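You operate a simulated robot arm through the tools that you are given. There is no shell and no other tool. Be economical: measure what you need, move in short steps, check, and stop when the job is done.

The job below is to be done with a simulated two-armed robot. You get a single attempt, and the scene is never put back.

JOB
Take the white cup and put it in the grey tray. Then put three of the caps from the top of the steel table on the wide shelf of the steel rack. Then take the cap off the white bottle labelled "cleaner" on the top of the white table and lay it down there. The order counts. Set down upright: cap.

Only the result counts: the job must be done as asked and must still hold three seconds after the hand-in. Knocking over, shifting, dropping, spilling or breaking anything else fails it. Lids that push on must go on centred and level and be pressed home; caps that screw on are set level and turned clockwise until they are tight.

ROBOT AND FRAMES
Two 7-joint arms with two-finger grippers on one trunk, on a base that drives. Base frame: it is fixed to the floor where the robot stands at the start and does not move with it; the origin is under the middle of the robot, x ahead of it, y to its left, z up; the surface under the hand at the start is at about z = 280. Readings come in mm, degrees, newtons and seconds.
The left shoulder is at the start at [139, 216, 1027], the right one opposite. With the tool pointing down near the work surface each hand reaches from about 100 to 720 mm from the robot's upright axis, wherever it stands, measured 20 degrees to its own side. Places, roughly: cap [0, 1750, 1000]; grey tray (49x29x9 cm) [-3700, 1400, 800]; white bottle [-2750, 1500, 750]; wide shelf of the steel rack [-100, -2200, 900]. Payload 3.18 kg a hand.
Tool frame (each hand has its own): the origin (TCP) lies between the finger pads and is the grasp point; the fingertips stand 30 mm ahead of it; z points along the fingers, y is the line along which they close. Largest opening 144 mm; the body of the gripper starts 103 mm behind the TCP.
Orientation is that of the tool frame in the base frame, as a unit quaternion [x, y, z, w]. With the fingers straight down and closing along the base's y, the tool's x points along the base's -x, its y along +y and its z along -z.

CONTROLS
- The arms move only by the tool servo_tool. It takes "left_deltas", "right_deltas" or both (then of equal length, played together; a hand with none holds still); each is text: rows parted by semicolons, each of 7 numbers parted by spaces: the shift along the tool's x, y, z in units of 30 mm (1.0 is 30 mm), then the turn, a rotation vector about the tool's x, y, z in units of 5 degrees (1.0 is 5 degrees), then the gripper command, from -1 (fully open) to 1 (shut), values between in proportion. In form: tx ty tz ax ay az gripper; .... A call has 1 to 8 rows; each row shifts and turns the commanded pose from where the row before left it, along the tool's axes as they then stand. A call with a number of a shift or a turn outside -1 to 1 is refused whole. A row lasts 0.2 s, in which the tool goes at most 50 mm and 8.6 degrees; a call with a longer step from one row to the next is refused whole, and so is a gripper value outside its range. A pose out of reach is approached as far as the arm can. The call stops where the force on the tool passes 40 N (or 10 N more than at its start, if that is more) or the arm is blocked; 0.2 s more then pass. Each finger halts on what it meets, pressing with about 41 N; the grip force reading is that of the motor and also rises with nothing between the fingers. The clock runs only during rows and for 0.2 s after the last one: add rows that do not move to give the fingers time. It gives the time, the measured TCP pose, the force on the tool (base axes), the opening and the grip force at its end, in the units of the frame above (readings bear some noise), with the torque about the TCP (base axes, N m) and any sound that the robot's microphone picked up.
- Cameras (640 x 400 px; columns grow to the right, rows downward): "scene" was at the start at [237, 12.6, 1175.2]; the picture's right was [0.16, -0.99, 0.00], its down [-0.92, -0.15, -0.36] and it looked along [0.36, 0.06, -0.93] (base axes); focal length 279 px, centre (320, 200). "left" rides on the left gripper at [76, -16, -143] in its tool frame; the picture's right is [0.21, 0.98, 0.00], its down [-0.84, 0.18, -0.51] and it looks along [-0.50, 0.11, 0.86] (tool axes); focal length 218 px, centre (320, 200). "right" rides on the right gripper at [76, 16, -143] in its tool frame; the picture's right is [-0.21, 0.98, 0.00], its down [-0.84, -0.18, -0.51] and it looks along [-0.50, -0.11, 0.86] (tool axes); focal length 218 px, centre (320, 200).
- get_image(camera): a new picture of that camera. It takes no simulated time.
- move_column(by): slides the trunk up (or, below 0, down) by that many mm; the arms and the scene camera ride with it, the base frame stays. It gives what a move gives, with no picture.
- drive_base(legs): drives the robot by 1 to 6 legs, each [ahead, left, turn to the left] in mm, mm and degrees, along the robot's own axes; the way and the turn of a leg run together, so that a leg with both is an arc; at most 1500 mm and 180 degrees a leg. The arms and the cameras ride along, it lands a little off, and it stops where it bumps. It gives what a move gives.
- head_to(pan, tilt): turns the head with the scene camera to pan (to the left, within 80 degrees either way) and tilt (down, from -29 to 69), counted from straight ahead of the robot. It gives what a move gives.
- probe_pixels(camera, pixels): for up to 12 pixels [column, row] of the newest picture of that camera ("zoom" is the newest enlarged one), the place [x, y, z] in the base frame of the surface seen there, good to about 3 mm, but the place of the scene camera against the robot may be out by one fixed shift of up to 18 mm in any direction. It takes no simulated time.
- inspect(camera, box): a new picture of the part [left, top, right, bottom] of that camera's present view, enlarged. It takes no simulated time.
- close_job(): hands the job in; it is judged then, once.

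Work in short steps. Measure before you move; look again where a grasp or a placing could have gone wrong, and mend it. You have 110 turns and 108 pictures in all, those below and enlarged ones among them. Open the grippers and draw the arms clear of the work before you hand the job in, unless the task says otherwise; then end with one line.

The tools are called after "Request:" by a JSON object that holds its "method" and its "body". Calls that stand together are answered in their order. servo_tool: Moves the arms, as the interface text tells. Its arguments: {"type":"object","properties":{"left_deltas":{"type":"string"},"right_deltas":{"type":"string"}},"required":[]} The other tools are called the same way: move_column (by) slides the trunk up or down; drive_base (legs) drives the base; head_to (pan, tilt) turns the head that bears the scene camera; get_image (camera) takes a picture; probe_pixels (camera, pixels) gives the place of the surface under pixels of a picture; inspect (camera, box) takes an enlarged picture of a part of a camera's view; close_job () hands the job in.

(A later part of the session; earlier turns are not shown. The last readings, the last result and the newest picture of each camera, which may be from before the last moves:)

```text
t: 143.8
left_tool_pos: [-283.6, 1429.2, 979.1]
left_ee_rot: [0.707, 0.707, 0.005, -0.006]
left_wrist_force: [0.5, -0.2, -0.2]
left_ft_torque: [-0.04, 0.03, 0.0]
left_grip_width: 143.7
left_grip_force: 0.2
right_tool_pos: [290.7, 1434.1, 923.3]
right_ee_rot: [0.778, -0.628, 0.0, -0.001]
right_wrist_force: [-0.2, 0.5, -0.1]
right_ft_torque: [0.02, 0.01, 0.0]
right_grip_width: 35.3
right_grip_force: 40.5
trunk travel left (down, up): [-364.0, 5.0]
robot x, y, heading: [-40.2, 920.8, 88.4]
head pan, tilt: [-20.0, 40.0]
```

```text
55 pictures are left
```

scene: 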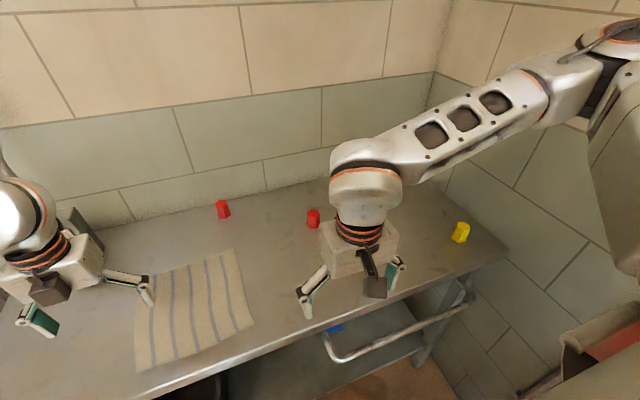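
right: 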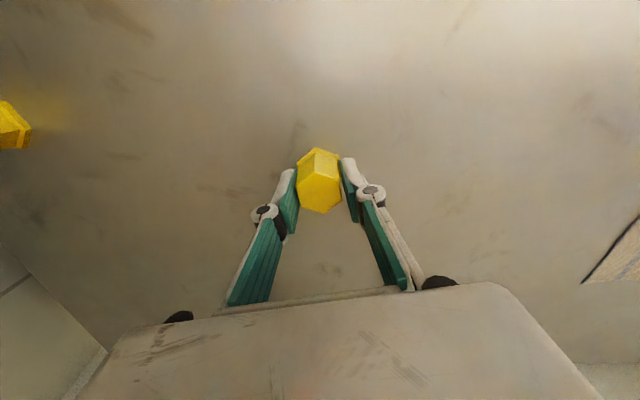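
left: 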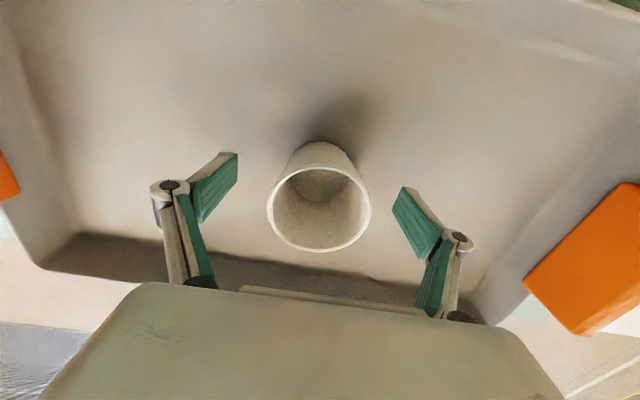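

The cap is held on its flats (35 mm). I lift it 30 mm and carry it toward x≈25, where the left hand can reach.

Request:
{"method": "servo_tool", "body": {"right_deltas": "0 0 -1 0 0 0 0.9;-0.19 0.963 0 0 0 0 0.9;-0.19 0.963 0 0 0 0 0.9;-0.19 0.963 0 0 0 0 0.9;-0.19 0.963 0 0 0 0 0.9;-0.19 0.963 0 0 0 0 0.9;-0.19 0.963 0 0 0 0 0.9;-0.19 0.963 0 0 0 0 0.9"}}

Request:
{"method": "servo_tool", "body": {"right_deltas": "-0.19 0.963 0 0 0 0 0.9;-0.19 0.963 0 0 0 0 0.9;0 0 0 0 0 0.81 0.9;0 0 0 0 0 0.81 0.9;0 0 0 0 0 0.81 0.9;0 0 0.5 0 0 0 0.9;0 0 0.35 0 0 0 0.9;0 0 0 0 0 0 0.9"}}

Request:
{"method": "get_image", "body": {"camera": "right"}}

```text
t: 145.6
left_tool_pos: [-283.3, 1429.4, 978.4]
left_ee_rot: [0.707, 0.707, 0.004, -0.005]
left_wrist_force: [-0.5, -0.8, 0.0]
left_ft_torque: [-0.02, 0.01, 0.01]
left_grip_width: 144.0
left_grip_force: 0.0
right_tool_pos: [83.9, 1432.9, 954.2]
right_ee_rot: [0.778, -0.628, 0.0, 0.0]
right_wrist_force: [-1.0, 0.4, 0.3]
right_ft_torque: [0.0, -0.01, 0.03]
right_grip_width: 35.7
right_grip_force: 40.7
trunk travel left (down, up): [-364.0, 5.0]
robot x, y, heading: [-45.5, 922.5, 88.2]
head pan, tilt: [-20.0, 40.0]
```

```text
t: 147.4
left_tool_pos: [-283.0, 1430.0, 979.5]
left_ee_rot: [0.707, 0.707, 0.005, -0.006]
left_wrist_force: [0.2, 0.1, 0.6]
left_ft_torque: [0.05, 0.02, 0.02]
left_grip_width: 143.9
left_grip_force: 0.0
right_tool_pos: [26.1, 1431.6, 927.6]
right_ee_rot: [0.708, -0.706, 0.001, 0.0]
right_wrist_force: [0.9, -0.6, 1.2]
right_ft_torque: [0.03, 0.0, 0.01]
right_grip_width: 35.4
right_grip_force: 40.8
trunk travel left (down, up): [-364.0, 5.0]
robot x, y, heading: [-42.2, 916.1, 88.0]
head pan, tilt: [-20.0, 40.0]
```

```text
54 pictures are left
```

right: 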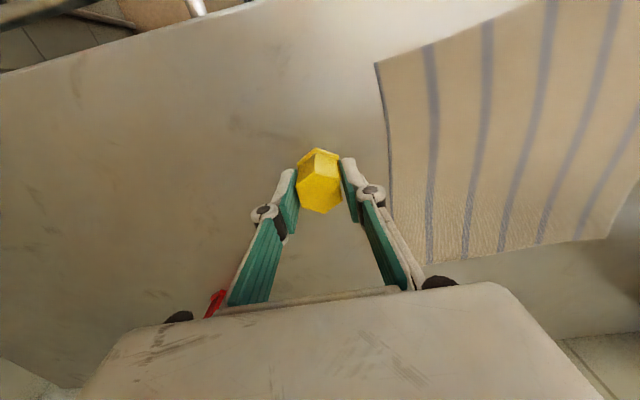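

I lower the last 4 mm, open to 100 mm and rise.

Request:
{"method": "servo_tool", "body": {"right_deltas": "0 0 0.07 0 0 0 0.9;0 0 0.07 0 0 0 0.9;0 0 0.02 0 0 0 0.9;0 0 0 0 0 0 0.4;0 0 0 0 0 0 0.1;0 0 0 0 0 0 -0.1;0 0 0 0 0 0 -0.2;0 0 0 0 0 0 -0.2"}}

Request:
{"method": "servo_tool", "body": {"right_deltas": "0 0 -0.8 0 0 0 -0.2;0 0 -0.8 0 0 0 -0.3;0 0 -0.8 0 0 0 -0.4;0 0 -0.8 0 0 0 -0.4;0 -0.9 0 0 0 0 -0.4;0 -0.9 0 0 0 0 -0.4;0 -0.9 0 0 0 0 -0.4;0 -0.9 0 0 0 0 -0.4"}}

Request:
{"method": "get_image", "body": {"camera": "right"}}

```text
t: 149.2
left_tool_pos: [-283.1, 1429.8, 978.9]
left_ee_rot: [0.707, 0.707, 0.006, -0.005]
left_wrist_force: [0.1, 0.5, 0.3]
left_ft_torque: [-0.01, -0.03, 0.01]
left_grip_width: 144.3
left_grip_force: 0.0
right_tool_pos: [26.1, 1431.0, 921.5]
right_ee_rot: [0.708, -0.706, 0.001, -0.001]
right_wrist_force: [-0.3, -0.1, 0.6]
right_ft_torque: [-0.02, 0.04, 0.04]
right_grip_width: 86.5
right_grip_force: 0.0
trunk travel left (down, up): [-364.0, 5.0]
robot x, y, heading: [-40.8, 922.7, 88.4]
head pan, tilt: [-20.0, 40.0]
```

```text
t: 151.0
left_tool_pos: [-282.0, 1429.2, 979.9]
left_ee_rot: [0.707, 0.708, 0.005, -0.005]
left_wrist_force: [-0.3, -0.6, -0.4]
left_ft_torque: [0.03, 0.0, -0.01]
left_grip_width: 144.1
left_grip_force: 0.1
right_tool_pos: [133.7, 1431.6, 1017.8]
right_ee_rot: [0.708, -0.707, 0.0, 0.0]
right_wrist_force: [0.1, 0.4, -0.2]
right_ft_torque: [0.02, 0.04, 0.03]
right_grip_width: 100.6
right_grip_force: 0.0
trunk travel left (down, up): [-364.0, 5.0]
robot x, y, heading: [-39.6, 921.3, 88.3]
head pan, tilt: [-20.0, 40.0]
```

```text
53 pictures are left
```

right: 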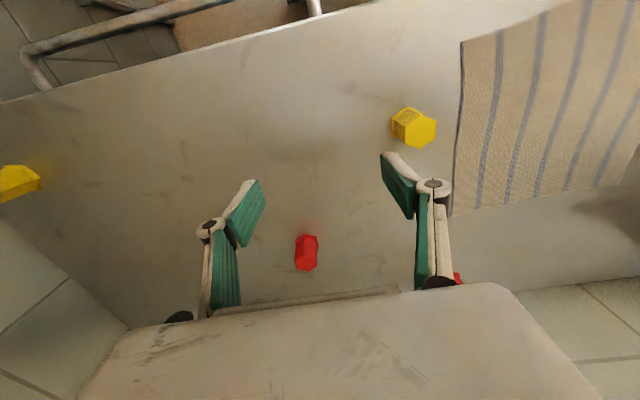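

The yellow cap stands at (26,1431). I now move the right hand over the middle red cap at about (193,1595).

Request:
{"method": "servo_tool", "body": {"right_deltas": "-0.88 -0.33 0 0 0 0 -0.4;-0.88 -0.33 0 0 0 0 -0.4;-0.88 -0.33 0 0 0 0 -0.4;-0.88 -0.33 0 0 0 0 -0.4;-0.88 -0.33 0 0 0 0 -0.4;-0.88 -0.33 0 0 0 0 -0.4;0 0 0 0 0 0 -0.4"}}

Request:
{"method": "inspect", "body": {"camera": "right", "box": [235, 110, 395, 210]}}

Request:
{"method": "probe_pixels", "body": {"camera": "right", "pixels": [[315, 150], [315, 160], [315, 140], [305, 150], [325, 150]]}}

```text
t: 152.6
left_tool_pos: [-283.3, 1428.8, 979.5]
left_ee_rot: [0.707, 0.707, 0.005, -0.005]
left_wrist_force: [-0.4, -0.2, -0.6]
left_ft_torque: [0.02, 0.0, 0.03]
left_grip_width: 144.3
left_grip_force: 0.0
right_tool_pos: [189.9, 1589.1, 1018.7]
right_ee_rot: [0.708, -0.706, 0.001, -0.001]
right_wrist_force: [0.9, -0.1, -0.1]
right_ft_torque: [-0.02, 0.0, 0.0]
right_grip_width: 100.7
right_grip_force: 0.0
trunk travel left (down, up): [-364.0, 5.0]
robot x, y, heading: [-38.7, 922.9, 88.4]
head pan, tilt: [-20.0, 40.0]
```

```text
4.00 times, centred on (315, 160) of right
```

zoom: 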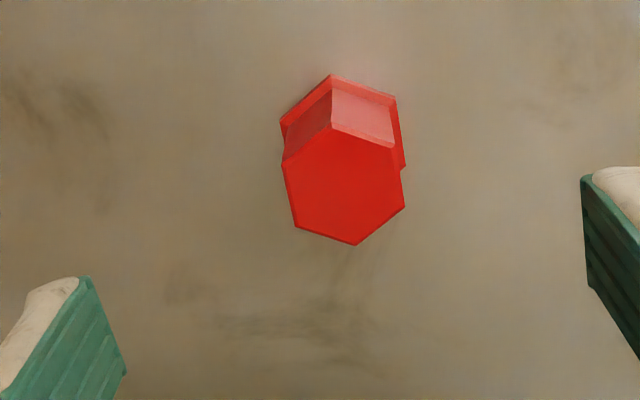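

```text
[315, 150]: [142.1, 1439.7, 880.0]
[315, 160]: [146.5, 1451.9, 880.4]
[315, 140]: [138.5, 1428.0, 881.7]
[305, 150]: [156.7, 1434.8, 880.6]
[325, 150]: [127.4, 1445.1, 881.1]
```

I probe the enlarged picture, with the top's centre near (343,185).

Request:
{"method": "probe_pixels", "body": {"camera": "zoom", "pixels": [[343, 185], [300, 190], [388, 185], [350, 235], [335, 140]]}}

```text
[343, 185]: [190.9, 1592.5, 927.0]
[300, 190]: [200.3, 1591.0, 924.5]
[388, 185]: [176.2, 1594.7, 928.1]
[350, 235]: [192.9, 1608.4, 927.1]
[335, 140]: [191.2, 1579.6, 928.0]
```

Its centre is ≈(190,1593), and the flats need about +5°. I align, descend to z≈924 and look.

Request:
{"method": "servo_tool", "body": {"right_deltas": "-0.15 0 0.2 0 0 1 -0.4;0 0 0.75 0 0 0 -0.4;0 0 0.75 0 0 0 -0.4;0 0 0.75 0 0 0 -0.4;0 0 0.7 0 0 0 -0.4;0 0 0 0 0 0 -0.4"}}

Request:
{"method": "get_image", "body": {"camera": "right"}}

```text
t: 154.0
left_tool_pos: [-282.5, 1430.2, 980.5]
left_ee_rot: [0.707, 0.707, 0.005, -0.005]
left_wrist_force: [0.5, -0.2, -1.1]
left_ft_torque: [-0.01, -0.01, 0.02]
left_grip_width: 144.0
left_grip_force: 0.0
right_tool_pos: [193.2, 1594.4, 924.6]
right_ee_rot: [-0.676, 0.737, 0.0, 0.0]
right_wrist_force: [1.0, 0.1, 0.8]
right_ft_torque: [-0.04, -0.01, 0.0]
right_grip_width: 100.9
right_grip_force: 0.1
trunk travel left (down, up): [-364.0, 5.0]
robot x, y, heading: [-43.6, 923.6, 88.2]
head pan, tilt: [-20.0, 40.0]
```

```text
51 pictures are left
```

right: 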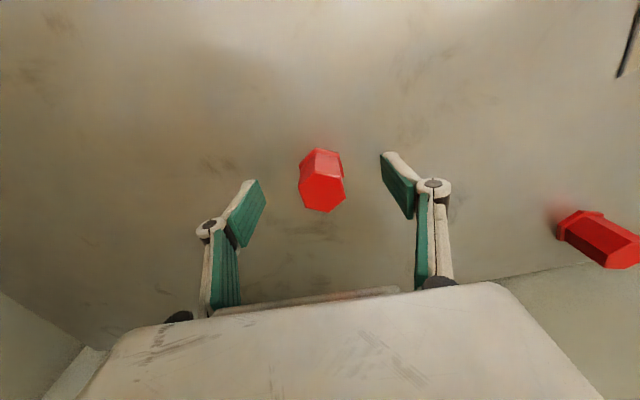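

It is aligned. I close, then lift and draw the right hand back.

Request:
{"method": "servo_tool", "body": {"right_deltas": "0 0 0 0 0 0 0.2;0 0 0 0 0 0 0.5;0 0 0 0 0 0 0.8;0 0 0 0 0 0 0.9;0 0 0 0 0 0 0.9;0 0 -0.5 0 0 0 0.9;0 0 -1 0 0 0 0.9;0 0 -1 0 0 0 0.9"}}

Request:
{"method": "servo_tool", "body": {"right_deltas": "0.8 -0.8 -0.3 0 0 0 0.9;0.8 -0.8 -0.3 0 0 0 0.9;0.8 -0.8 -0.3 0 0 0 0.9;0.8 -0.8 0 0 0 0 0.9;0.8 0 0 0 0 0 0.9;0.8 0 0 0 0 0 0.9;0.8 0 0 0 0 0 0.9;0.8 0 0 0 0 0 0.9"}}

Request:
{"method": "servo_tool", "body": {"left_deltas": "0 1 0 0 0 0 -1;0 1 0 0 0 0 -1;0 1 0 0 0 0 -1;0 1 0 0 0 0 -1;0 1 0 0 0 0 -0.6;0 1 0 0 0 0 -0.4;0 1 0 0 0 0 -0.4;0 1 0 0 0 0 -0.4"}}

Request:
{"method": "get_image", "body": {"camera": "left"}}

Request:
{"method": "get_image", "body": {"camera": "scene"}}

```text
t: 155.8
left_tool_pos: [-284.0, 1428.9, 979.6]
left_ee_rot: [0.707, 0.707, 0.005, -0.005]
left_wrist_force: [-0.4, -0.9, -0.3]
left_ft_torque: [0.0, 0.04, 0.02]
left_grip_width: 144.0
left_grip_force: 0.0
right_tool_pos: [190.3, 1593.7, 998.7]
right_ee_rot: [-0.676, 0.736, 0.0, -0.001]
right_wrist_force: [-0.7, 0.2, -1.0]
right_ft_torque: [0.03, -0.03, -0.03]
right_grip_width: 35.5
right_grip_force: 40.7
trunk travel left (down, up): [-364.0, 5.0]
robot x, y, heading: [-46.8, 921.8, 88.4]
head pan, tilt: [-20.0, 40.0]
```

```text
t: 157.6
left_tool_pos: [-283.3, 1429.0, 979.9]
left_ee_rot: [0.707, 0.707, 0.004, -0.005]
left_wrist_force: [-0.2, 0.5, 0.6]
left_ft_torque: [0.02, 0.02, -0.01]
left_grip_width: 144.3
left_grip_force: 0.0
right_tool_pos: [271.6, 1393.9, 1026.5]
right_ee_rot: [-0.677, 0.736, -0.001, 0.001]
right_wrist_force: [0.0, 0.0, -0.5]
right_ft_torque: [0.01, -0.01, 0.02]
right_grip_width: 35.6
right_grip_force: 41.6
trunk travel left (down, up): [-364.0, 5.0]
robot x, y, heading: [-38.6, 924.9, 88.2]
head pan, tilt: [-20.0, 40.0]
```

```text
t: 159.4
left_tool_pos: [-39.7, 1427.4, 979.3]
left_ee_rot: [0.707, 0.707, 0.004, -0.005]
left_wrist_force: [-0.2, -0.3, -0.2]
left_ft_torque: [-0.01, 0.03, -0.05]
left_grip_width: 100.7
left_grip_force: 0.1
right_tool_pos: [272.4, 1394.5, 1026.4]
right_ee_rot: [-0.676, 0.737, 0.0, 0.0]
right_wrist_force: [0.1, -0.2, -0.4]
right_ft_torque: [0.01, -0.01, 0.0]
right_grip_width: 35.4
right_grip_force: 41.1
trunk travel left (down, up): [-364.0, 5.0]
robot x, y, heading: [-43.4, 923.4, 88.1]
head pan, tilt: [-20.0, 40.0]
```

```text
50 pictures are left
```

left: 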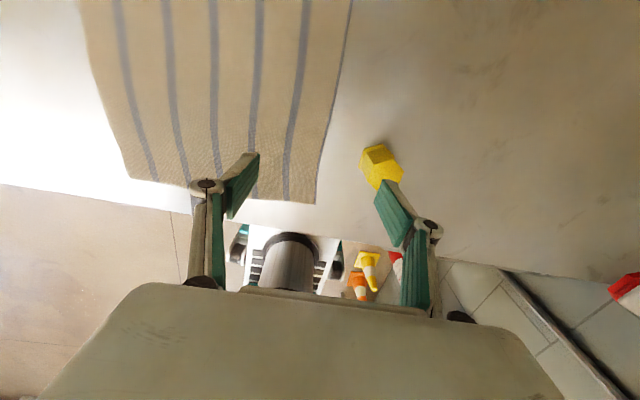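

```text
49 pictures are left
```

scene: 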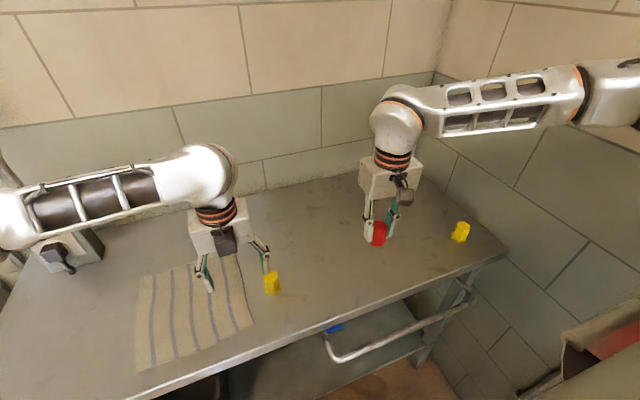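

I move the left hand 66 mm further to centre over the yellow cap, then check.

Request:
{"method": "servo_tool", "body": {"left_deltas": "0.04 0.74 0 0 0 0 -0.4;0.04 0.74 0 0 0 0 -0.4;0.04 0.74 0 0 0 0 -0.4;0 0 0 0 0 0 -0.4"}}

Request:
{"method": "inspect", "body": {"camera": "left", "box": [240, 100, 400, 200]}}

Request:
{"method": "probe_pixels", "body": {"camera": "zoom", "pixels": [[320, 250], [320, 200], [320, 280], [280, 240], [360, 240]]}}

```text
t: 160.4
left_tool_pos: [23.8, 1431.4, 978.3]
left_ee_rot: [0.707, 0.707, 0.005, -0.005]
left_wrist_force: [-0.7, -0.8, -0.1]
left_ft_torque: [0.0, -0.02, 0.02]
left_grip_width: 100.9
left_grip_force: 0.0
right_tool_pos: [269.9, 1395.5, 1027.1]
right_ee_rot: [-0.676, 0.737, -0.001, 0.0]
right_wrist_force: [-0.8, 0.9, 1.3]
right_ft_torque: [0.04, -0.01, 0.0]
right_grip_width: 35.5
right_grip_force: 40.8
trunk travel left (down, up): [-364.0, 5.0]
robot x, y, heading: [-43.6, 922.7, 88.1]
head pan, tilt: [-20.0, 40.0]
```

```text
4.00 times, centred on (320, 150) of left
```

zoom: 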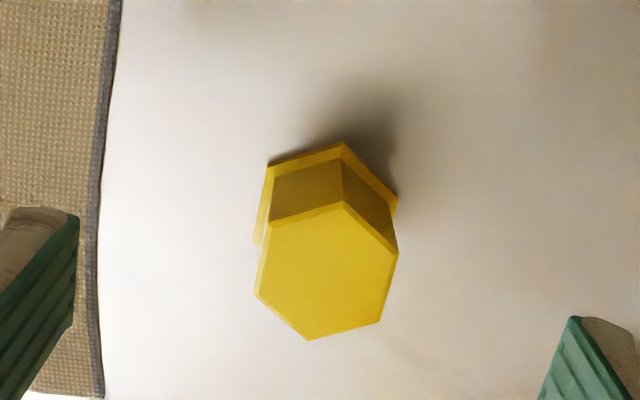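

```text
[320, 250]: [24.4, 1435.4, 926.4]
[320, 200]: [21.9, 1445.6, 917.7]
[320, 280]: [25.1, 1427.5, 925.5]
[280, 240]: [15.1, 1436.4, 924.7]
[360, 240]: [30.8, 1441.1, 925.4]
```

It is centred at (25,1431) with the flats facing the pads. I descend 54 mm and close.

Request:
{"method": "servo_tool", "body": {"left_deltas": "0 0 0.6 0 0 0 -0.4;0 0 0.6 0 0 0 -0.4;0 0 0.6 0 0 0 -0.4;0 0 0 0 0 0 0.1;0 0 0 0 0 0 0.5;0 0 0 0 0 0 0.8;0 0 0 0 0 0 0.9;0 0 0 0 0 0 0.9"}}

Request:
{"method": "servo_tool", "body": {"left_deltas": "0 0 -0.5 0 0 0 0.9;0 0 -0.8 0 0 0 0.9;0 0 -0.8 0 0 0 0.9;-0.5 -0.6 -0.5 0 0 0 0.9;-0.5 -0.8 0 0 0 0 0.9;-0.5 -0.8 0 0 0 0 0.9;-0.5 -0.8 0 0 0 0 0.9;-0.5 -0.8 0 0 0 0 0.9"}}

Request:
{"method": "get_image", "body": {"camera": "left"}}

```text
t: 162.2
left_tool_pos: [24.2, 1432.3, 925.1]
left_ee_rot: [0.707, 0.707, 0.005, -0.005]
left_wrist_force: [0.3, -0.8, 0.2]
left_ft_torque: [-0.01, 0.01, -0.06]
left_grip_width: 35.3
left_grip_force: 41.2
right_tool_pos: [270.8, 1394.9, 1026.4]
right_ee_rot: [-0.676, 0.737, -0.001, -0.001]
right_wrist_force: [-0.9, -0.3, -0.6]
right_ft_torque: [-0.01, 0.0, -0.02]
right_grip_width: 35.5
right_grip_force: 41.1
trunk travel left (down, up): [-364.0, 5.0]
robot x, y, heading: [-43.6, 924.2, 88.3]
head pan, tilt: [-20.0, 40.0]
```

```text
t: 164.0
left_tool_pos: [-90.8, 1358.7, 1001.7]
left_ee_rot: [0.707, 0.707, 0.005, -0.005]
left_wrist_force: [-0.4, 0.3, 0.0]
left_ft_torque: [0.03, -0.04, 0.0]
left_grip_width: 35.7
left_grip_force: 41.5
right_tool_pos: [270.5, 1394.6, 1027.3]
right_ee_rot: [-0.676, 0.737, 0.0, 0.001]
right_wrist_force: [0.3, 0.8, 0.5]
right_ft_torque: [0.04, 0.02, -0.02]
right_grip_width: 35.4
right_grip_force: 40.8
trunk travel left (down, up): [-364.0, 5.0]
robot x, y, heading: [-41.1, 921.0, 88.3]
head pan, tilt: [-20.0, 40.0]
```

```text
47 pictures are left
```

left: 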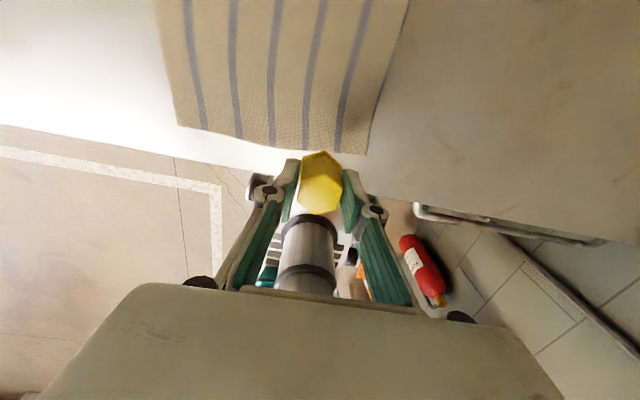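

Both caps are held. I back away, shift to open floor, turn around toward -y and look at the rack.

Request:
{"method": "drive_base", "body": {"legs": [[-750, 0, 0], [0, 500, 0], [0, 0, 180]]}}

Request:
{"method": "head_to", "body": {"pan": 0, "tilt": 18}}

Request:
{"method": "get_image", "body": {"camera": "scene"}}

```text
t: 179.9
left_tool_pos: [-544.9, -253.4, 1002.4]
left_ee_rot: [-0.69, 0.723, -0.005, -0.005]
left_wrist_force: [-0.3, -0.6, 0.1]
left_ft_torque: [-0.01, -0.01, 0.01]
left_grip_width: 35.6
left_grip_force: 40.7
right_tool_pos: [-907.7, -272.8, 1027.7]
right_ee_rot: [0.753, 0.658, -0.002, -0.001]
right_wrist_force: [0.2, -0.4, 0.0]
right_ft_torque: [0.01, 0.02, -0.02]
right_grip_width: 35.4
right_grip_force: 41.2
trunk travel left (down, up): [-364.0, 5.0]
robot x, y, heading: [-572.1, 182.9, -94.4]
head pan, tilt: [-20.0, 40.0]
```

```text
t: 180.8
left_tool_pos: [-544.7, -254.0, 1002.9]
left_ee_rot: [-0.69, 0.724, -0.004, -0.004]
left_wrist_force: [0.0, -1.4, 0.6]
left_ft_torque: [0.0, -0.01, 0.0]
left_grip_width: 35.4
left_grip_force: 41.2
right_tool_pos: [-907.5, -272.7, 1026.4]
right_ee_rot: [0.752, 0.659, -0.001, 0.0]
right_wrist_force: [-0.6, -0.1, -0.5]
right_ft_torque: [0.03, -0.02, -0.01]
right_grip_width: 35.4
right_grip_force: 41.1
trunk travel left (down, up): [-364.0, 5.0]
robot x, y, heading: [-574.3, 184.9, -94.4]
head pan, tilt: [0.0, 18.0]
```

```text
46 pictures are left
```

scene: 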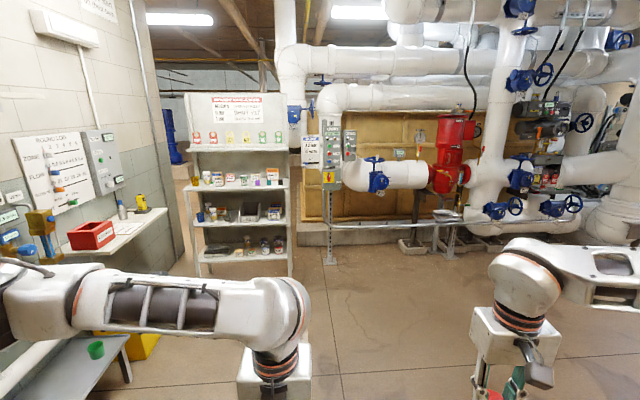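

The rack is at about (240,190). I enlarge and measure its shelves.

Request:
{"method": "inspect", "body": {"camera": "scene", "box": [170, 85, 310, 285]}}

Request:
{"method": "probe_pixels", "body": {"camera": "scene", "pixels": [[240, 189], [240, 186], [190, 188], [288, 186], [240, 148], [240, 222], [240, 258], [190, 150], [290, 260], [150, 215], [330, 170], [382, 170]]}}

```text
2.00 times, centred on (240, 185) of scene
```

zoom: 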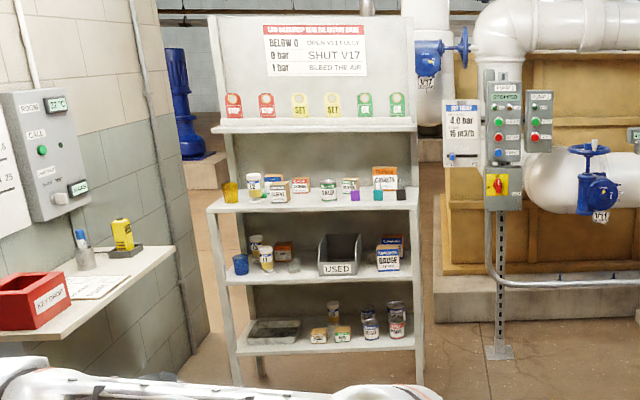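

```text
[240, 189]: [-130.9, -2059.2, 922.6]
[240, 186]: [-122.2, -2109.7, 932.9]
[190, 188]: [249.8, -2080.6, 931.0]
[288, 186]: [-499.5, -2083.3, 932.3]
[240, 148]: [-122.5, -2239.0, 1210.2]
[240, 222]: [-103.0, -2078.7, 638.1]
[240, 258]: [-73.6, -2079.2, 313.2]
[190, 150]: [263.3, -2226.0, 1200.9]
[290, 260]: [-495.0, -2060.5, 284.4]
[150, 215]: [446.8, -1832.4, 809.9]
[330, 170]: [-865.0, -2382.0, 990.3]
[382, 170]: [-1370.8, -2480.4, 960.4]
```

The wide shelf's front edge is at y≈-2060, z≈925, x -500..250, and the upper shelf is set back at y≈-2230. I drive ahead through the open floor, then shift left in front of the rack.

Request:
{"method": "drive_base", "body": {"legs": [[0, 0, 4.4], [1500, 0, 0], [0, 350, 0]]}}

Request:
{"method": "head_to", "body": {"pan": 0, "tilt": 40}}

Request:
{"method": "get_image", "body": {"camera": "scene"}}

```text
t: 191.9
left_tool_pos: [-133.8, -1728.8, 1002.1]
left_ee_rot: [0.725, -0.689, 0.005, 0.005]
left_wrist_force: [0.6, 0.3, -1.1]
left_ft_torque: [-0.01, 0.01, -0.02]
left_grip_width: 35.6
left_grip_force: 40.8
right_tool_pos: [-494.0, -1782.4, 1025.6]
right_ee_rot: [0.72, 0.694, -0.001, -0.001]
right_wrist_force: [-0.1, -0.4, -0.1]
right_ft_torque: [-0.02, 0.01, 0.02]
right_grip_width: 34.6
right_grip_force: 41.1
trunk travel left (down, up): [-364.0, 5.0]
robot x, y, heading: [-200.7, -1296.9, -88.7]
head pan, tilt: [0.0, 18.0]
```

```text
t: 192.7
left_tool_pos: [-135.3, -1729.2, 1001.8]
left_ee_rot: [0.724, -0.69, 0.004, 0.005]
left_wrist_force: [0.4, 0.5, -0.8]
left_ft_torque: [0.01, 0.0, 0.0]
left_grip_width: 35.7
left_grip_force: 41.1
right_tool_pos: [-493.0, -1782.9, 1026.2]
right_ee_rot: [0.72, 0.694, -0.001, 0.0]
right_wrist_force: [0.5, 0.6, -0.1]
right_ft_torque: [-0.02, 0.0, 0.03]
right_grip_width: 35.1
right_grip_force: 41.3
trunk travel left (down, up): [-364.0, 5.0]
robot x, y, heading: [-202.4, -1296.7, -88.6]
head pan, tilt: [0.0, 40.0]
```

```text
44 pictures are left
```

scene: 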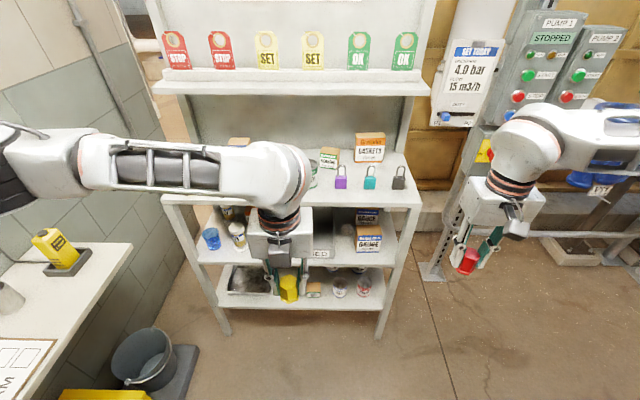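

I measure the shelf's free area and its items: the padlocks at (341,183), (371,183) and (399,180), and the edges.

Request:
{"method": "probe_pixels", "body": {"camera": "scene", "pixels": [[341, 188], [371, 188], [399, 187], [360, 205], [415, 205], [340, 195], [390, 160], [380, 84], [300, 94], [330, 162], [415, 195], [370, 150]]}}

Request:
{"method": "get_image", "body": {"camera": "left"}}

Request:
{"method": "probe_pixels", "body": {"camera": "left", "pixels": [[320, 60], [320, 100], [250, 60], [400, 60], [200, 60], [320, 20]]}}

```text
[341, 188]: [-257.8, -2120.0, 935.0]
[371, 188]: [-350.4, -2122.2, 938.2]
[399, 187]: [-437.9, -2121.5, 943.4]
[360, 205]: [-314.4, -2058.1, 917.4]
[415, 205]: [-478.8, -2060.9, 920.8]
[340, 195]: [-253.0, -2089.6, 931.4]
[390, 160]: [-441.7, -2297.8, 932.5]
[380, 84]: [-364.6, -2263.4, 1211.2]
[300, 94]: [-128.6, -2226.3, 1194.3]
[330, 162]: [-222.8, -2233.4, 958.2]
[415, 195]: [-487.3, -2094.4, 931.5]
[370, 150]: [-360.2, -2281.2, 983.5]
```

```text
43 pictures are left
```

left: 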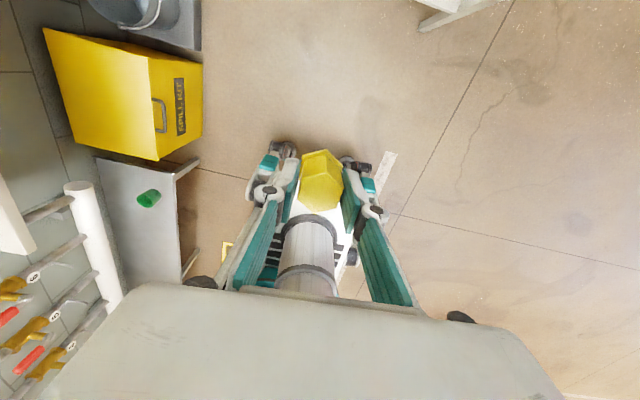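

```text
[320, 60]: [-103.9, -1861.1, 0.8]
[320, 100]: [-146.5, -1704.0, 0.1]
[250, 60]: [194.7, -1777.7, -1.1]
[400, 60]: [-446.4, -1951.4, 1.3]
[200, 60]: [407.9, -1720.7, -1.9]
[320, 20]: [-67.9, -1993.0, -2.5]
```

The shelf's front strip holds several items, so I need a clear overview. I use the right wrist camera from where it is.

Request:
{"method": "get_image", "body": {"camera": "right"}}

Request:
{"method": "inspect", "body": {"camera": "scene", "box": [160, 120, 440, 295]}}

```text
42 pictures are left
```

right: 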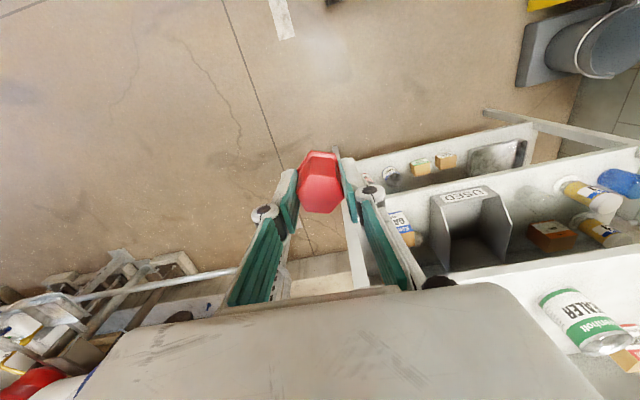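

```text
2.29 times, centred on (300, 208) of scene
```

zoom: 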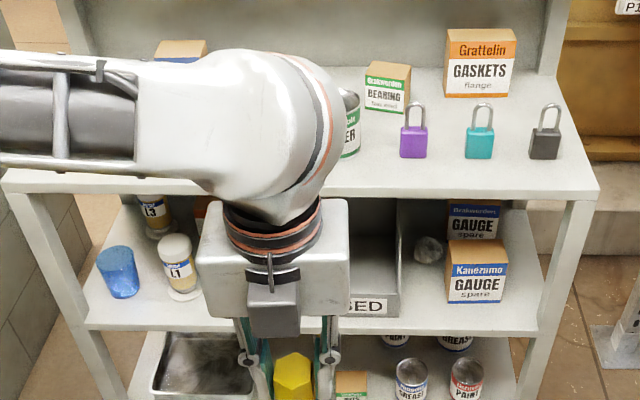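

The left forearm hides the shelf's middle. I shift the left hand outward and the right hand toward the middle, so the right camera can view the free area.

Request:
{"method": "servo_tool", "body": {"left_deltas": "0 -0.9 0 0 0 0 0.9;0 -0.9 0 0 0 0 0.9;0 -0.9 0 0 0 0 0.9;0 -0.9 0 0 0 0 0.9;0 -0.9 0 0 0 0 0.9;0 -0.9 0 0 0 0 0.9;0 -0.9 0 0 0 0 0.9;0 -0.9 0 0 0 0 0.9", "right_deltas": "0 0.9 -0.2 0 0 0 0.9;0 0.9 -0.2 0 0 0 0.9;0 0.9 -0.2 0 0 0 0.9;0 0.9 -0.2 0 0 0 0.9;0 0.9 -0.2 0 0 0 0.9;0 0.9 -0.2 0 0 0 0.9;0 0.9 -0.2 0 0 0 0.9;0 0.9 -0.2 0 0 0 0.9"}}

Request:
{"method": "get_image", "body": {"camera": "right"}}

Request:
{"method": "get_image", "body": {"camera": "scene"}}

```text
t: 194.5
left_tool_pos: [82.2, -1718.8, 1002.0]
left_ee_rot: [0.724, -0.69, 0.005, 0.005]
left_wrist_force: [0.6, 0.8, -1.0]
left_ft_torque: [-0.04, 0.02, 0.0]
left_grip_width: 35.6
left_grip_force: 41.2
right_tool_pos: [-277.4, -1792.5, 1075.3]
right_ee_rot: [0.72, 0.694, -0.002, -0.002]
right_wrist_force: [1.1, 0.5, -1.0]
right_ft_torque: [-0.01, 0.04, 0.04]
right_grip_width: 34.8
right_grip_force: 40.5
trunk travel left (down, up): [-364.0, 5.0]
robot x, y, heading: [-204.1, -1297.5, -88.7]
head pan, tilt: [0.0, 40.0]
```

```text
40 pictures are left
```

right: 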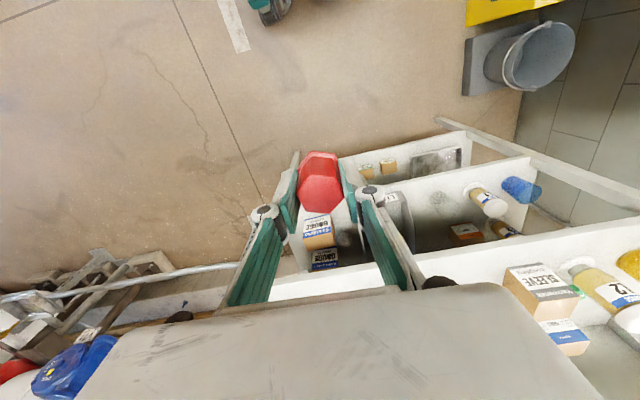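

```text
39 pictures are left
```

scene: 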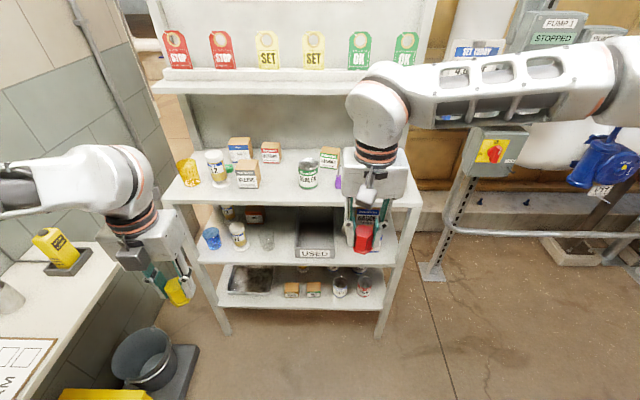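

Now the shelf is clear: there is a free gap between the sleeve box (247,175) and the sealer can (308,178). I measure it.

Request:
{"method": "probe_pixels", "body": {"camera": "scene", "pixels": [[280, 185], [260, 183], [299, 186], [247, 188], [308, 188], [280, 165], [280, 202], [200, 190], [218, 183], [330, 185], [338, 186], [280, 176]]}}

Request:
{"method": "inspect", "body": {"camera": "scene", "box": [160, 120, 420, 220]}}

```text
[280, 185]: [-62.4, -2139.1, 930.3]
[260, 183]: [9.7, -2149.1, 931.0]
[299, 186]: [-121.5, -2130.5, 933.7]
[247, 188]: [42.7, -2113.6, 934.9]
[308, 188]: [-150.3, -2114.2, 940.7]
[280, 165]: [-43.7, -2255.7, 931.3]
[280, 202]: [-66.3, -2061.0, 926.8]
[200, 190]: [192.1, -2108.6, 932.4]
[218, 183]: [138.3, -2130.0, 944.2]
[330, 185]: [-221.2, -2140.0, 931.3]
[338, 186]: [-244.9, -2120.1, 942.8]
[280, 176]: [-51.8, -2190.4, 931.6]
```

```text
2.46 times, centred on (290, 170) of scene
```

zoom: 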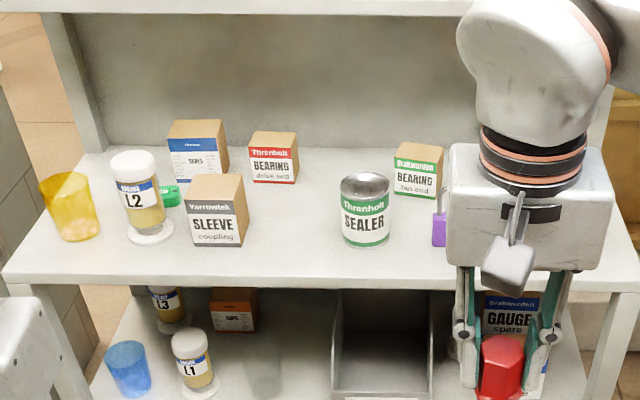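

The gap spans x≈-120..+10, with the items' fronts at y≈-2110 and the edge at -2060. I check the edge and shelf height with the right wrist camera.

Request:
{"method": "probe_pixels", "body": {"camera": "right", "pixels": [[480, 262], [480, 275], [600, 245], [600, 252], [540, 258], [525, 270], [545, 325], [560, 264], [470, 282]]}}

```text
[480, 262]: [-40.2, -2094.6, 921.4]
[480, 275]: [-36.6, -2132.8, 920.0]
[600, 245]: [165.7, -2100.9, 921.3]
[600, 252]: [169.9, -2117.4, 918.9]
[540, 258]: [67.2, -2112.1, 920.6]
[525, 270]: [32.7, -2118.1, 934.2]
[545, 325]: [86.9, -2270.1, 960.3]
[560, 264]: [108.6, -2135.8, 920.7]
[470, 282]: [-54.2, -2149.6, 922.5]
```

The shelf surface is z≈921, so the caps are set down at TCP z≈965. I drive 250 mm ahead and 60 mm left, straightening the heading.

Request:
{"method": "drive_base", "body": {"legs": [[250, 60, -1.3]]}}

```text
t: 196.4
left_tool_pos: [133.7, -1971.6, 1001.2]
left_ee_rot: [0.718, -0.696, 0.005, 0.004]
left_wrist_force: [0.3, -0.4, -1.1]
left_ft_torque: [0.07, -0.03, -0.01]
left_grip_width: 35.6
left_grip_force: 40.6
right_tool_pos: [-225.1, -2039.1, 1074.0]
right_ee_rot: [0.727, 0.687, 0.0, -0.001]
right_wrist_force: [-0.5, -0.4, -0.5]
right_ft_torque: [0.03, -0.02, 0.0]
right_grip_width: 34.8
right_grip_force: 41.1
trunk travel left (down, up): [-364.0, 5.0]
robot x, y, heading: [-137.7, -1539.6, -89.8]
head pan, tilt: [0.0, 40.0]
```

I move the right hand to (-90,-2092) and lower it to z≈990.

Request:
{"method": "servo_tool", "body": {"right_deltas": "-0.3 0.92 0 0 0 0 0.9;-0.3 0.92 0 0 0 0 0.9;-0.3 0.92 0 0 0 0 0.9;-0.3 0.92 0 0 0 0 0.9;-0.3 0.92 0 0 0 0 0.9;0 0 0.9 0 0 0 0.9;0 0 0.9 0 0 0 0.9;0 0 0.9 0 0 0 0.9"}}

Request:
{"method": "get_image", "body": {"camera": "right"}}

Request:
{"method": "get_image", "body": {"camera": "scene"}}

```text
t: 198.2
left_tool_pos: [136.1, -1972.0, 1002.7]
left_ee_rot: [0.719, -0.695, 0.005, 0.004]
left_wrist_force: [0.5, 0.0, -0.1]
left_ft_torque: [-0.01, 0.0, 0.01]
left_grip_width: 35.3
left_grip_force: 41.0
right_tool_pos: [-90.0, -2092.9, 992.9]
right_ee_rot: [0.726, 0.688, -0.001, -0.002]
right_wrist_force: [0.0, -0.1, 0.1]
right_ft_torque: [0.03, -0.02, -0.01]
right_grip_width: 34.7
right_grip_force: 41.1
trunk travel left (down, up): [-364.0, 5.0]
robot x, y, heading: [-142.9, -1545.4, -89.9]
head pan, tilt: [0.0, 40.0]
```

```text
37 pictures are left
```

right: 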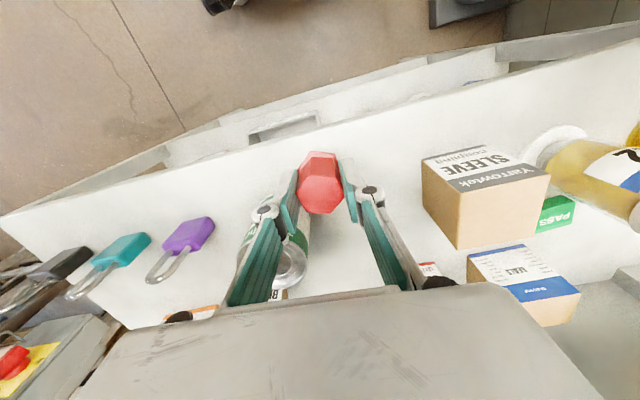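

```text
36 pictures are left
```

scene: 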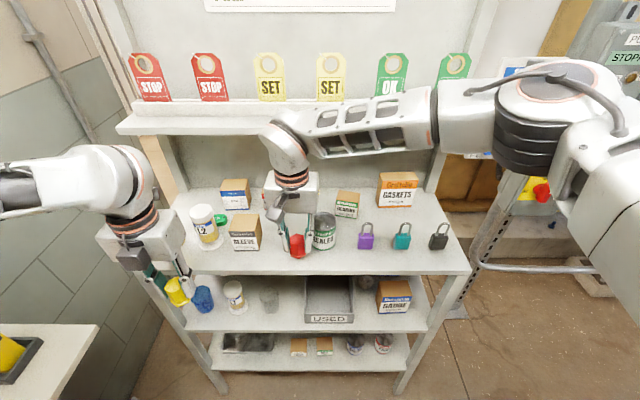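

The can is close behind the outer finger, so I shift 10 mm away from it and lower to just above the shelf.

Request:
{"method": "servo_tool", "body": {"right_deltas": "0 0.33 0 0 0 0 0.9;0 0 0.4 0 0 0 0.9;0 0 0.4 0 0 0 0.9;0 0 0 0 0 0 0.9;0 0 0.05 0 0 0 0.9;0 0 0.05 0 0 0 0.9;0 0 0 0 0 0 0.9"}}

```text
t: 199.8
left_tool_pos: [135.2, -1971.8, 1002.9]
left_ee_rot: [0.718, -0.696, 0.005, 0.005]
left_wrist_force: [-0.5, -0.3, -0.3]
left_ft_torque: [0.04, -0.02, 0.03]
left_grip_width: 35.4
left_grip_force: 41.3
right_tool_pos: [-81.1, -2090.8, 967.4]
right_ee_rot: [0.726, 0.687, 0.0, -0.001]
right_wrist_force: [-1.9, 0.1, -0.3]
right_ft_torque: [-0.02, 0.03, -0.01]
right_grip_width: 34.8
right_grip_force: 40.6
trunk travel left (down, up): [-364.0, 5.0]
robot x, y, heading: [-145.5, -1542.2, -89.8]
head pan, tilt: [0.0, 40.0]
```

I lower in small steps to contact, then open only to about 56 mm.

Request:
{"method": "servo_tool", "body": {"right_deltas": "0 0 0.05 0 0 0 0.9;0 0 0.05 0 0 0 0.9;0 0 0 0 0 0 0.9"}}

Request:
{"method": "servo_tool", "body": {"right_deltas": "0 0 0.02 0 0 0 0.9;0 0 0 0 0 0 0.5;0 0 0 0 0 0 0.35;0 0 0 0 0 0 0.2;0 0 0 0 0 0 0.2"}}

Request:
{"method": "get_image", "body": {"camera": "right"}}

```text
t: 200.6
left_tool_pos: [134.4, -1971.8, 1002.3]
left_ee_rot: [0.719, -0.695, 0.004, 0.005]
left_wrist_force: [0.7, 0.7, -0.5]
left_ft_torque: [0.0, 0.0, -0.01]
left_grip_width: 35.6
left_grip_force: 40.8
right_tool_pos: [-81.7, -2092.0, 963.9]
right_ee_rot: [0.726, 0.688, -0.001, 0.0]
right_wrist_force: [0.5, 0.7, -0.1]
right_ft_torque: [-0.01, -0.02, 0.01]
right_grip_width: 34.3
right_grip_force: 41.0
trunk travel left (down, up): [-364.0, 5.0]
robot x, y, heading: [-144.5, -1539.4, -89.9]
head pan, tilt: [0.0, 40.0]
```

```text
t: 201.8
left_tool_pos: [136.1, -1972.2, 1001.9]
left_ee_rot: [0.718, -0.696, 0.005, 0.005]
left_wrist_force: [-0.4, -0.2, -1.3]
left_ft_torque: [-0.01, -0.02, -0.02]
left_grip_width: 35.4
left_grip_force: 41.2
right_tool_pos: [-81.9, -2091.2, 962.8]
right_ee_rot: [0.725, 0.688, 0.0, 0.0]
right_wrist_force: [0.2, 0.6, 0.0]
right_ft_torque: [0.01, -0.02, -0.01]
right_grip_width: 57.7
right_grip_force: 0.1
trunk travel left (down, up): [-364.0, 5.0]
robot x, y, heading: [-145.0, -1542.1, -90.1]
head pan, tilt: [0.0, 40.0]
```

```text
35 pictures are left
```

right: 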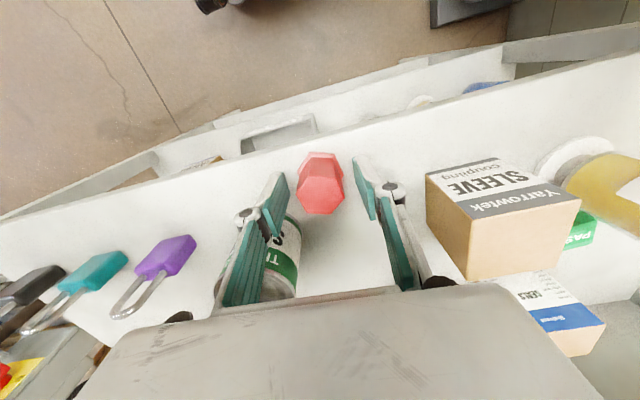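

The red cap stands upright. I raise the right hand and move it away to the right, then bring the left hand in front of its spot.

Request:
{"method": "servo_tool", "body": {"right_deltas": "0 0 -0.9 0 0 0 0.2;0 0 -0.9 0 0 0 0.2;0 0 -0.9 0 0 0 0.2;0 0 -0.9 0 0 0 0.2;0.7 -0.9 0 0 0 0 0;0.7 -0.9 0 0 0 0 -0.4;0.7 -0.9 0 0 0 0 -0.4;0.7 -0.9 0 0 0 0 -0.4"}}

Request:
{"method": "servo_tool", "body": {"right_deltas": "0 -0.9 0 0 0 0 -0.4;0 -0.9 0 0 0 0 -0.4;0 -0.9 0 0 0 0 -0.4;0 -0.9 0 0 0 0 -0.4;0 0 0 0 0 0 -0.4;0 0 0 0 0 0 -0.4", "left_deltas": "0 0.85 -0.3 0 0 0 0.9;0 0.85 -0.3 0 0 0 0.9;0 0.85 0 0 0 0 0.9;0 0.85 0 0 0 0 0.9;0 0.85 0 0 0 0 0.9;0 0.85 0 0 0 0 0.9"}}

Request:
{"method": "servo_tool", "body": {"left_deltas": "0.78 0 0 0 0 0 0.9;0.78 0 0 0 0 0 0.9;0.78 0 0 0 0 0 0.9;0.78 0 0 0 0 0 0.9;0.78 0 0 0 0 0 0.9;0 0 0.6 0 0 0 0.9;0 0 0 0 0 0 0.9"}}

Request:
{"method": "get_image", "body": {"camera": "left"}}

Request:
{"method": "get_image", "body": {"camera": "scene"}}

```text
t: 203.6
left_tool_pos: [133.2, -1972.0, 1002.4]
left_ee_rot: [0.718, -0.696, 0.006, 0.004]
left_wrist_force: [-0.6, -0.2, -1.1]
left_ft_torque: [-0.03, -0.01, 0.0]
left_grip_width: 35.4
left_grip_force: 41.0
right_tool_pos: [-186.9, -2001.8, 1070.8]
right_ee_rot: [0.727, 0.687, -0.001, 0.0]
right_wrist_force: [-0.7, -0.3, -0.7]
right_ft_torque: [-0.02, -0.02, 0.0]
right_grip_width: 100.7
right_grip_force: 0.0
trunk travel left (down, up): [-364.0, 5.0]
robot x, y, heading: [-141.5, -1546.9, -89.6]
head pan, tilt: [0.0, 40.0]
```

```text
t: 205.0
left_tool_pos: [-21.5, -1976.2, 1019.8]
left_ee_rot: [0.718, -0.696, 0.006, 0.004]
left_wrist_force: [-0.2, 0.3, 0.0]
left_ft_torque: [0.0, -0.02, 0.02]
left_grip_width: 35.8
left_grip_force: 40.7
right_tool_pos: [-293.0, -1996.4, 1072.0]
right_ee_rot: [0.726, 0.688, 0.0, -0.001]
right_wrist_force: [-0.5, 0.1, -0.3]
right_ft_torque: [-0.01, 0.0, 0.05]
right_grip_width: 100.7
right_grip_force: 0.0
trunk travel left (down, up): [-364.0, 5.0]
robot x, y, heading: [-143.0, -1544.3, -89.7]
head pan, tilt: [0.0, 40.0]
```

```text
t: 206.6
left_tool_pos: [-14.2, -2093.7, 1003.2]
left_ee_rot: [0.718, -0.696, 0.005, 0.005]
left_wrist_force: [0.5, -0.7, -0.3]
left_ft_torque: [0.01, 0.01, 0.0]
left_grip_width: 35.5
left_grip_force: 41.1
right_tool_pos: [-292.7, -1996.8, 1070.6]
right_ee_rot: [0.726, 0.687, -0.001, 0.001]
right_wrist_force: [-0.1, -0.1, 0.0]
right_ft_torque: [-0.03, -0.01, -0.01]
right_grip_width: 101.0
right_grip_force: 0.0
trunk travel left (down, up): [-364.0, 5.0]
robot x, y, heading: [-146.0, -1544.9, -89.8]
head pan, tilt: [0.0, 40.0]
```

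```text
34 pictures are left
```

left: 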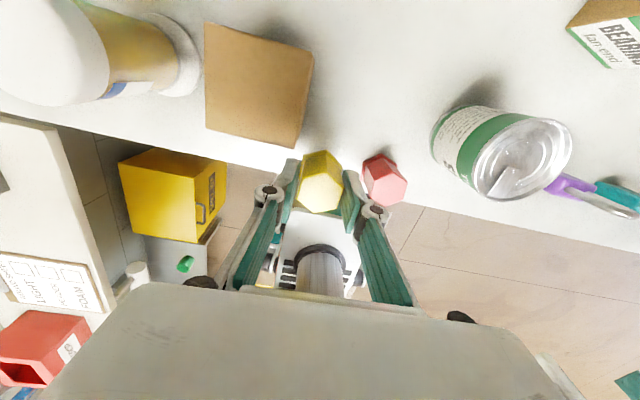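

```text
33 pictures are left
```

scene: 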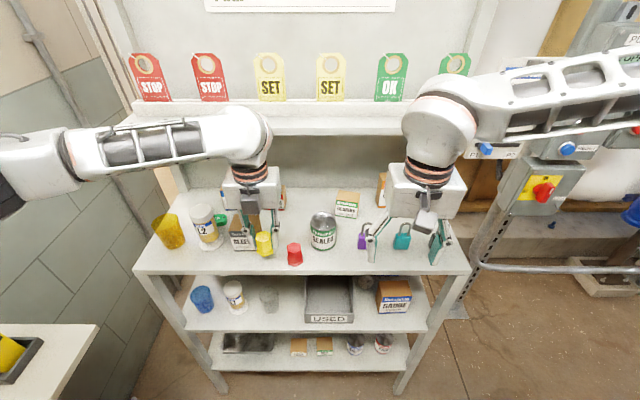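

There is clearance on both sides. I shift 4 mm away from the red cap and lower to just above the shelf.

Request:
{"method": "servo_tool", "body": {"left_deltas": "0 -0.13 0 0 0 0 0.9;0 0 0.4 0 0 0 0.9;0 0 0.4 0 0 0 0.9;0 0 0.4 0 0 0 0.9;0 0 0 0 0 0 0.9;0 0 0.05 0 0 0 0.9;0 0 0 0 0 0 0.9"}}

Request:
{"method": "servo_tool", "body": {"left_deltas": "0 0 0.05 0 0 0 0.9;0 0 0 0 0 0 0.5;0 0 0 0 0 0 0.35;0 0 0 0 0 0 0.23;0 0 0 0 0 0 0.23"}}

Request:
{"method": "get_image", "body": {"camera": "left"}}

```text
t: 208.2
left_tool_pos: [-11.6, -2092.9, 966.8]
left_ee_rot: [0.718, -0.696, 0.006, 0.004]
left_wrist_force: [-0.3, -0.5, 0.2]
left_ft_torque: [-0.02, -0.06, -0.01]
left_grip_width: 35.8
left_grip_force: 40.8
right_tool_pos: [-292.7, -1995.7, 1070.9]
right_ee_rot: [0.726, 0.688, 0.0, 0.0]
right_wrist_force: [-0.1, 0.0, 0.2]
right_ft_torque: [-0.02, 0.01, 0.01]
right_grip_width: 100.9
right_grip_force: 0.0
trunk travel left (down, up): [-364.0, 5.0]
robot x, y, heading: [-137.9, -1546.2, -89.9]
head pan, tilt: [0.0, 40.0]
```

```text
t: 209.4
left_tool_pos: [-11.1, -2093.7, 964.9]
left_ee_rot: [0.718, -0.696, 0.005, 0.004]
left_wrist_force: [-0.1, 0.0, -0.6]
left_ft_torque: [0.02, 0.01, -0.01]
left_grip_width: 55.5
left_grip_force: 0.1
right_tool_pos: [-293.2, -1996.2, 1071.1]
right_ee_rot: [0.727, 0.687, -0.001, 0.0]
right_wrist_force: [-0.3, 0.1, 0.2]
right_ft_torque: [-0.02, -0.02, 0.0]
right_grip_width: 100.7
right_grip_force: 0.1
trunk travel left (down, up): [-364.0, 5.0]
robot x, y, heading: [-142.0, -1544.7, -89.7]
head pan, tilt: [0.0, 40.0]
```

```text
32 pictures are left
```

left: 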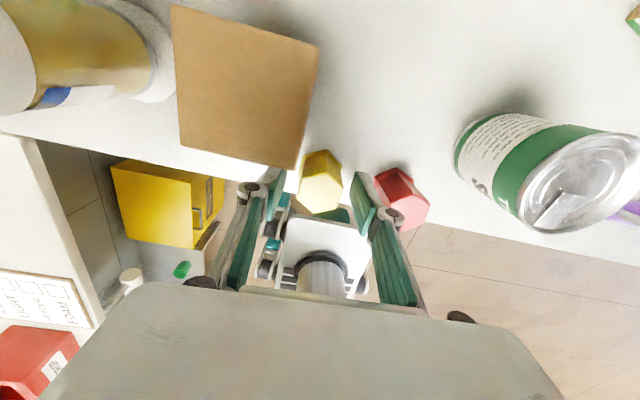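

The yellow cap stands upright. I lift the left hand clear, draw it back, and drive back for the third cap.

Request:
{"method": "servo_tool", "body": {"left_deltas": "0 0 -0.9 0 0 0 0.23;0 0 -0.9 0 0 0 0.23;0 0 -0.9 0 0 0 0.23;0 0 -0.9 0 0 0 0.23;-0.9 0 0 0 0 0 0;-0.9 -0.5 0 0 0 0 -0.4;-0.9 -0.5 0 0 0 0 -0.4;-0.9 -0.5 0 0 0 0 -0.4"}}

Request:
{"method": "get_image", "body": {"camera": "scene"}}

Request:
{"method": "drive_base", "body": {"legs": [[-250, 0, 0], [0, -400, 0], [-1300, 0, 0], [0, 0, 180]]}}

```text
t: 211.2
left_tool_pos: [31.7, -1981.5, 1070.6]
left_ee_rot: [0.718, -0.696, 0.005, 0.005]
left_wrist_force: [1.2, 0.0, -0.8]
left_ft_torque: [-0.05, 0.01, 0.04]
left_grip_width: 100.8
left_grip_force: 0.1
right_tool_pos: [-291.3, -1997.0, 1072.3]
right_ee_rot: [0.726, 0.687, -0.001, -0.001]
right_wrist_force: [0.2, -0.3, -0.5]
right_ft_torque: [-0.03, 0.01, 0.04]
right_grip_width: 100.7
right_grip_force: 0.2
trunk travel left (down, up): [-364.0, 5.0]
robot x, y, heading: [-142.0, -1546.5, -90.0]
head pan, tilt: [0.0, 40.0]
```

```text
31 pictures are left
```

scene: 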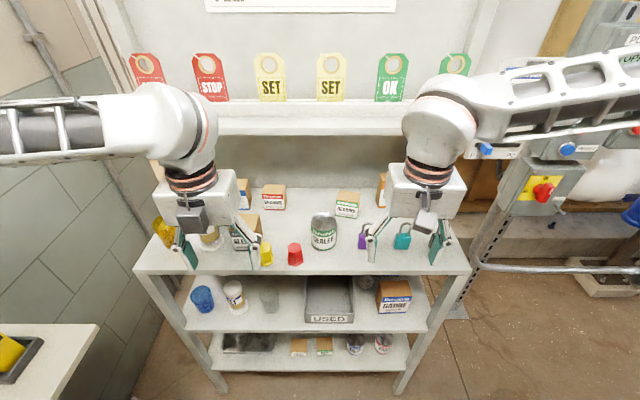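

```text
t: 230.1
left_tool_pos: [-690.6, 429.0, 1070.1]
left_ee_rot: [0.7, 0.714, 0.004, -0.006]
left_wrist_force: [-0.4, -0.7, -0.1]
left_ft_torque: [-0.01, 0.03, -0.02]
left_grip_width: 100.6
left_grip_force: 0.0
right_tool_pos: [-368.0, 437.3, 1071.3]
right_ee_rot: [-0.683, 0.73, 0.0, 0.001]
right_wrist_force: [-0.5, -0.6, -0.7]
right_ft_torque: [-0.03, 0.0, 0.0]
right_grip_width: 100.7
right_grip_force: 0.2
trunk travel left (down, up): [-364.0, 5.0]
robot x, y, heading: [-522.8, -11.9, 89.8]
head pan, tilt: [0.0, 40.0]
```

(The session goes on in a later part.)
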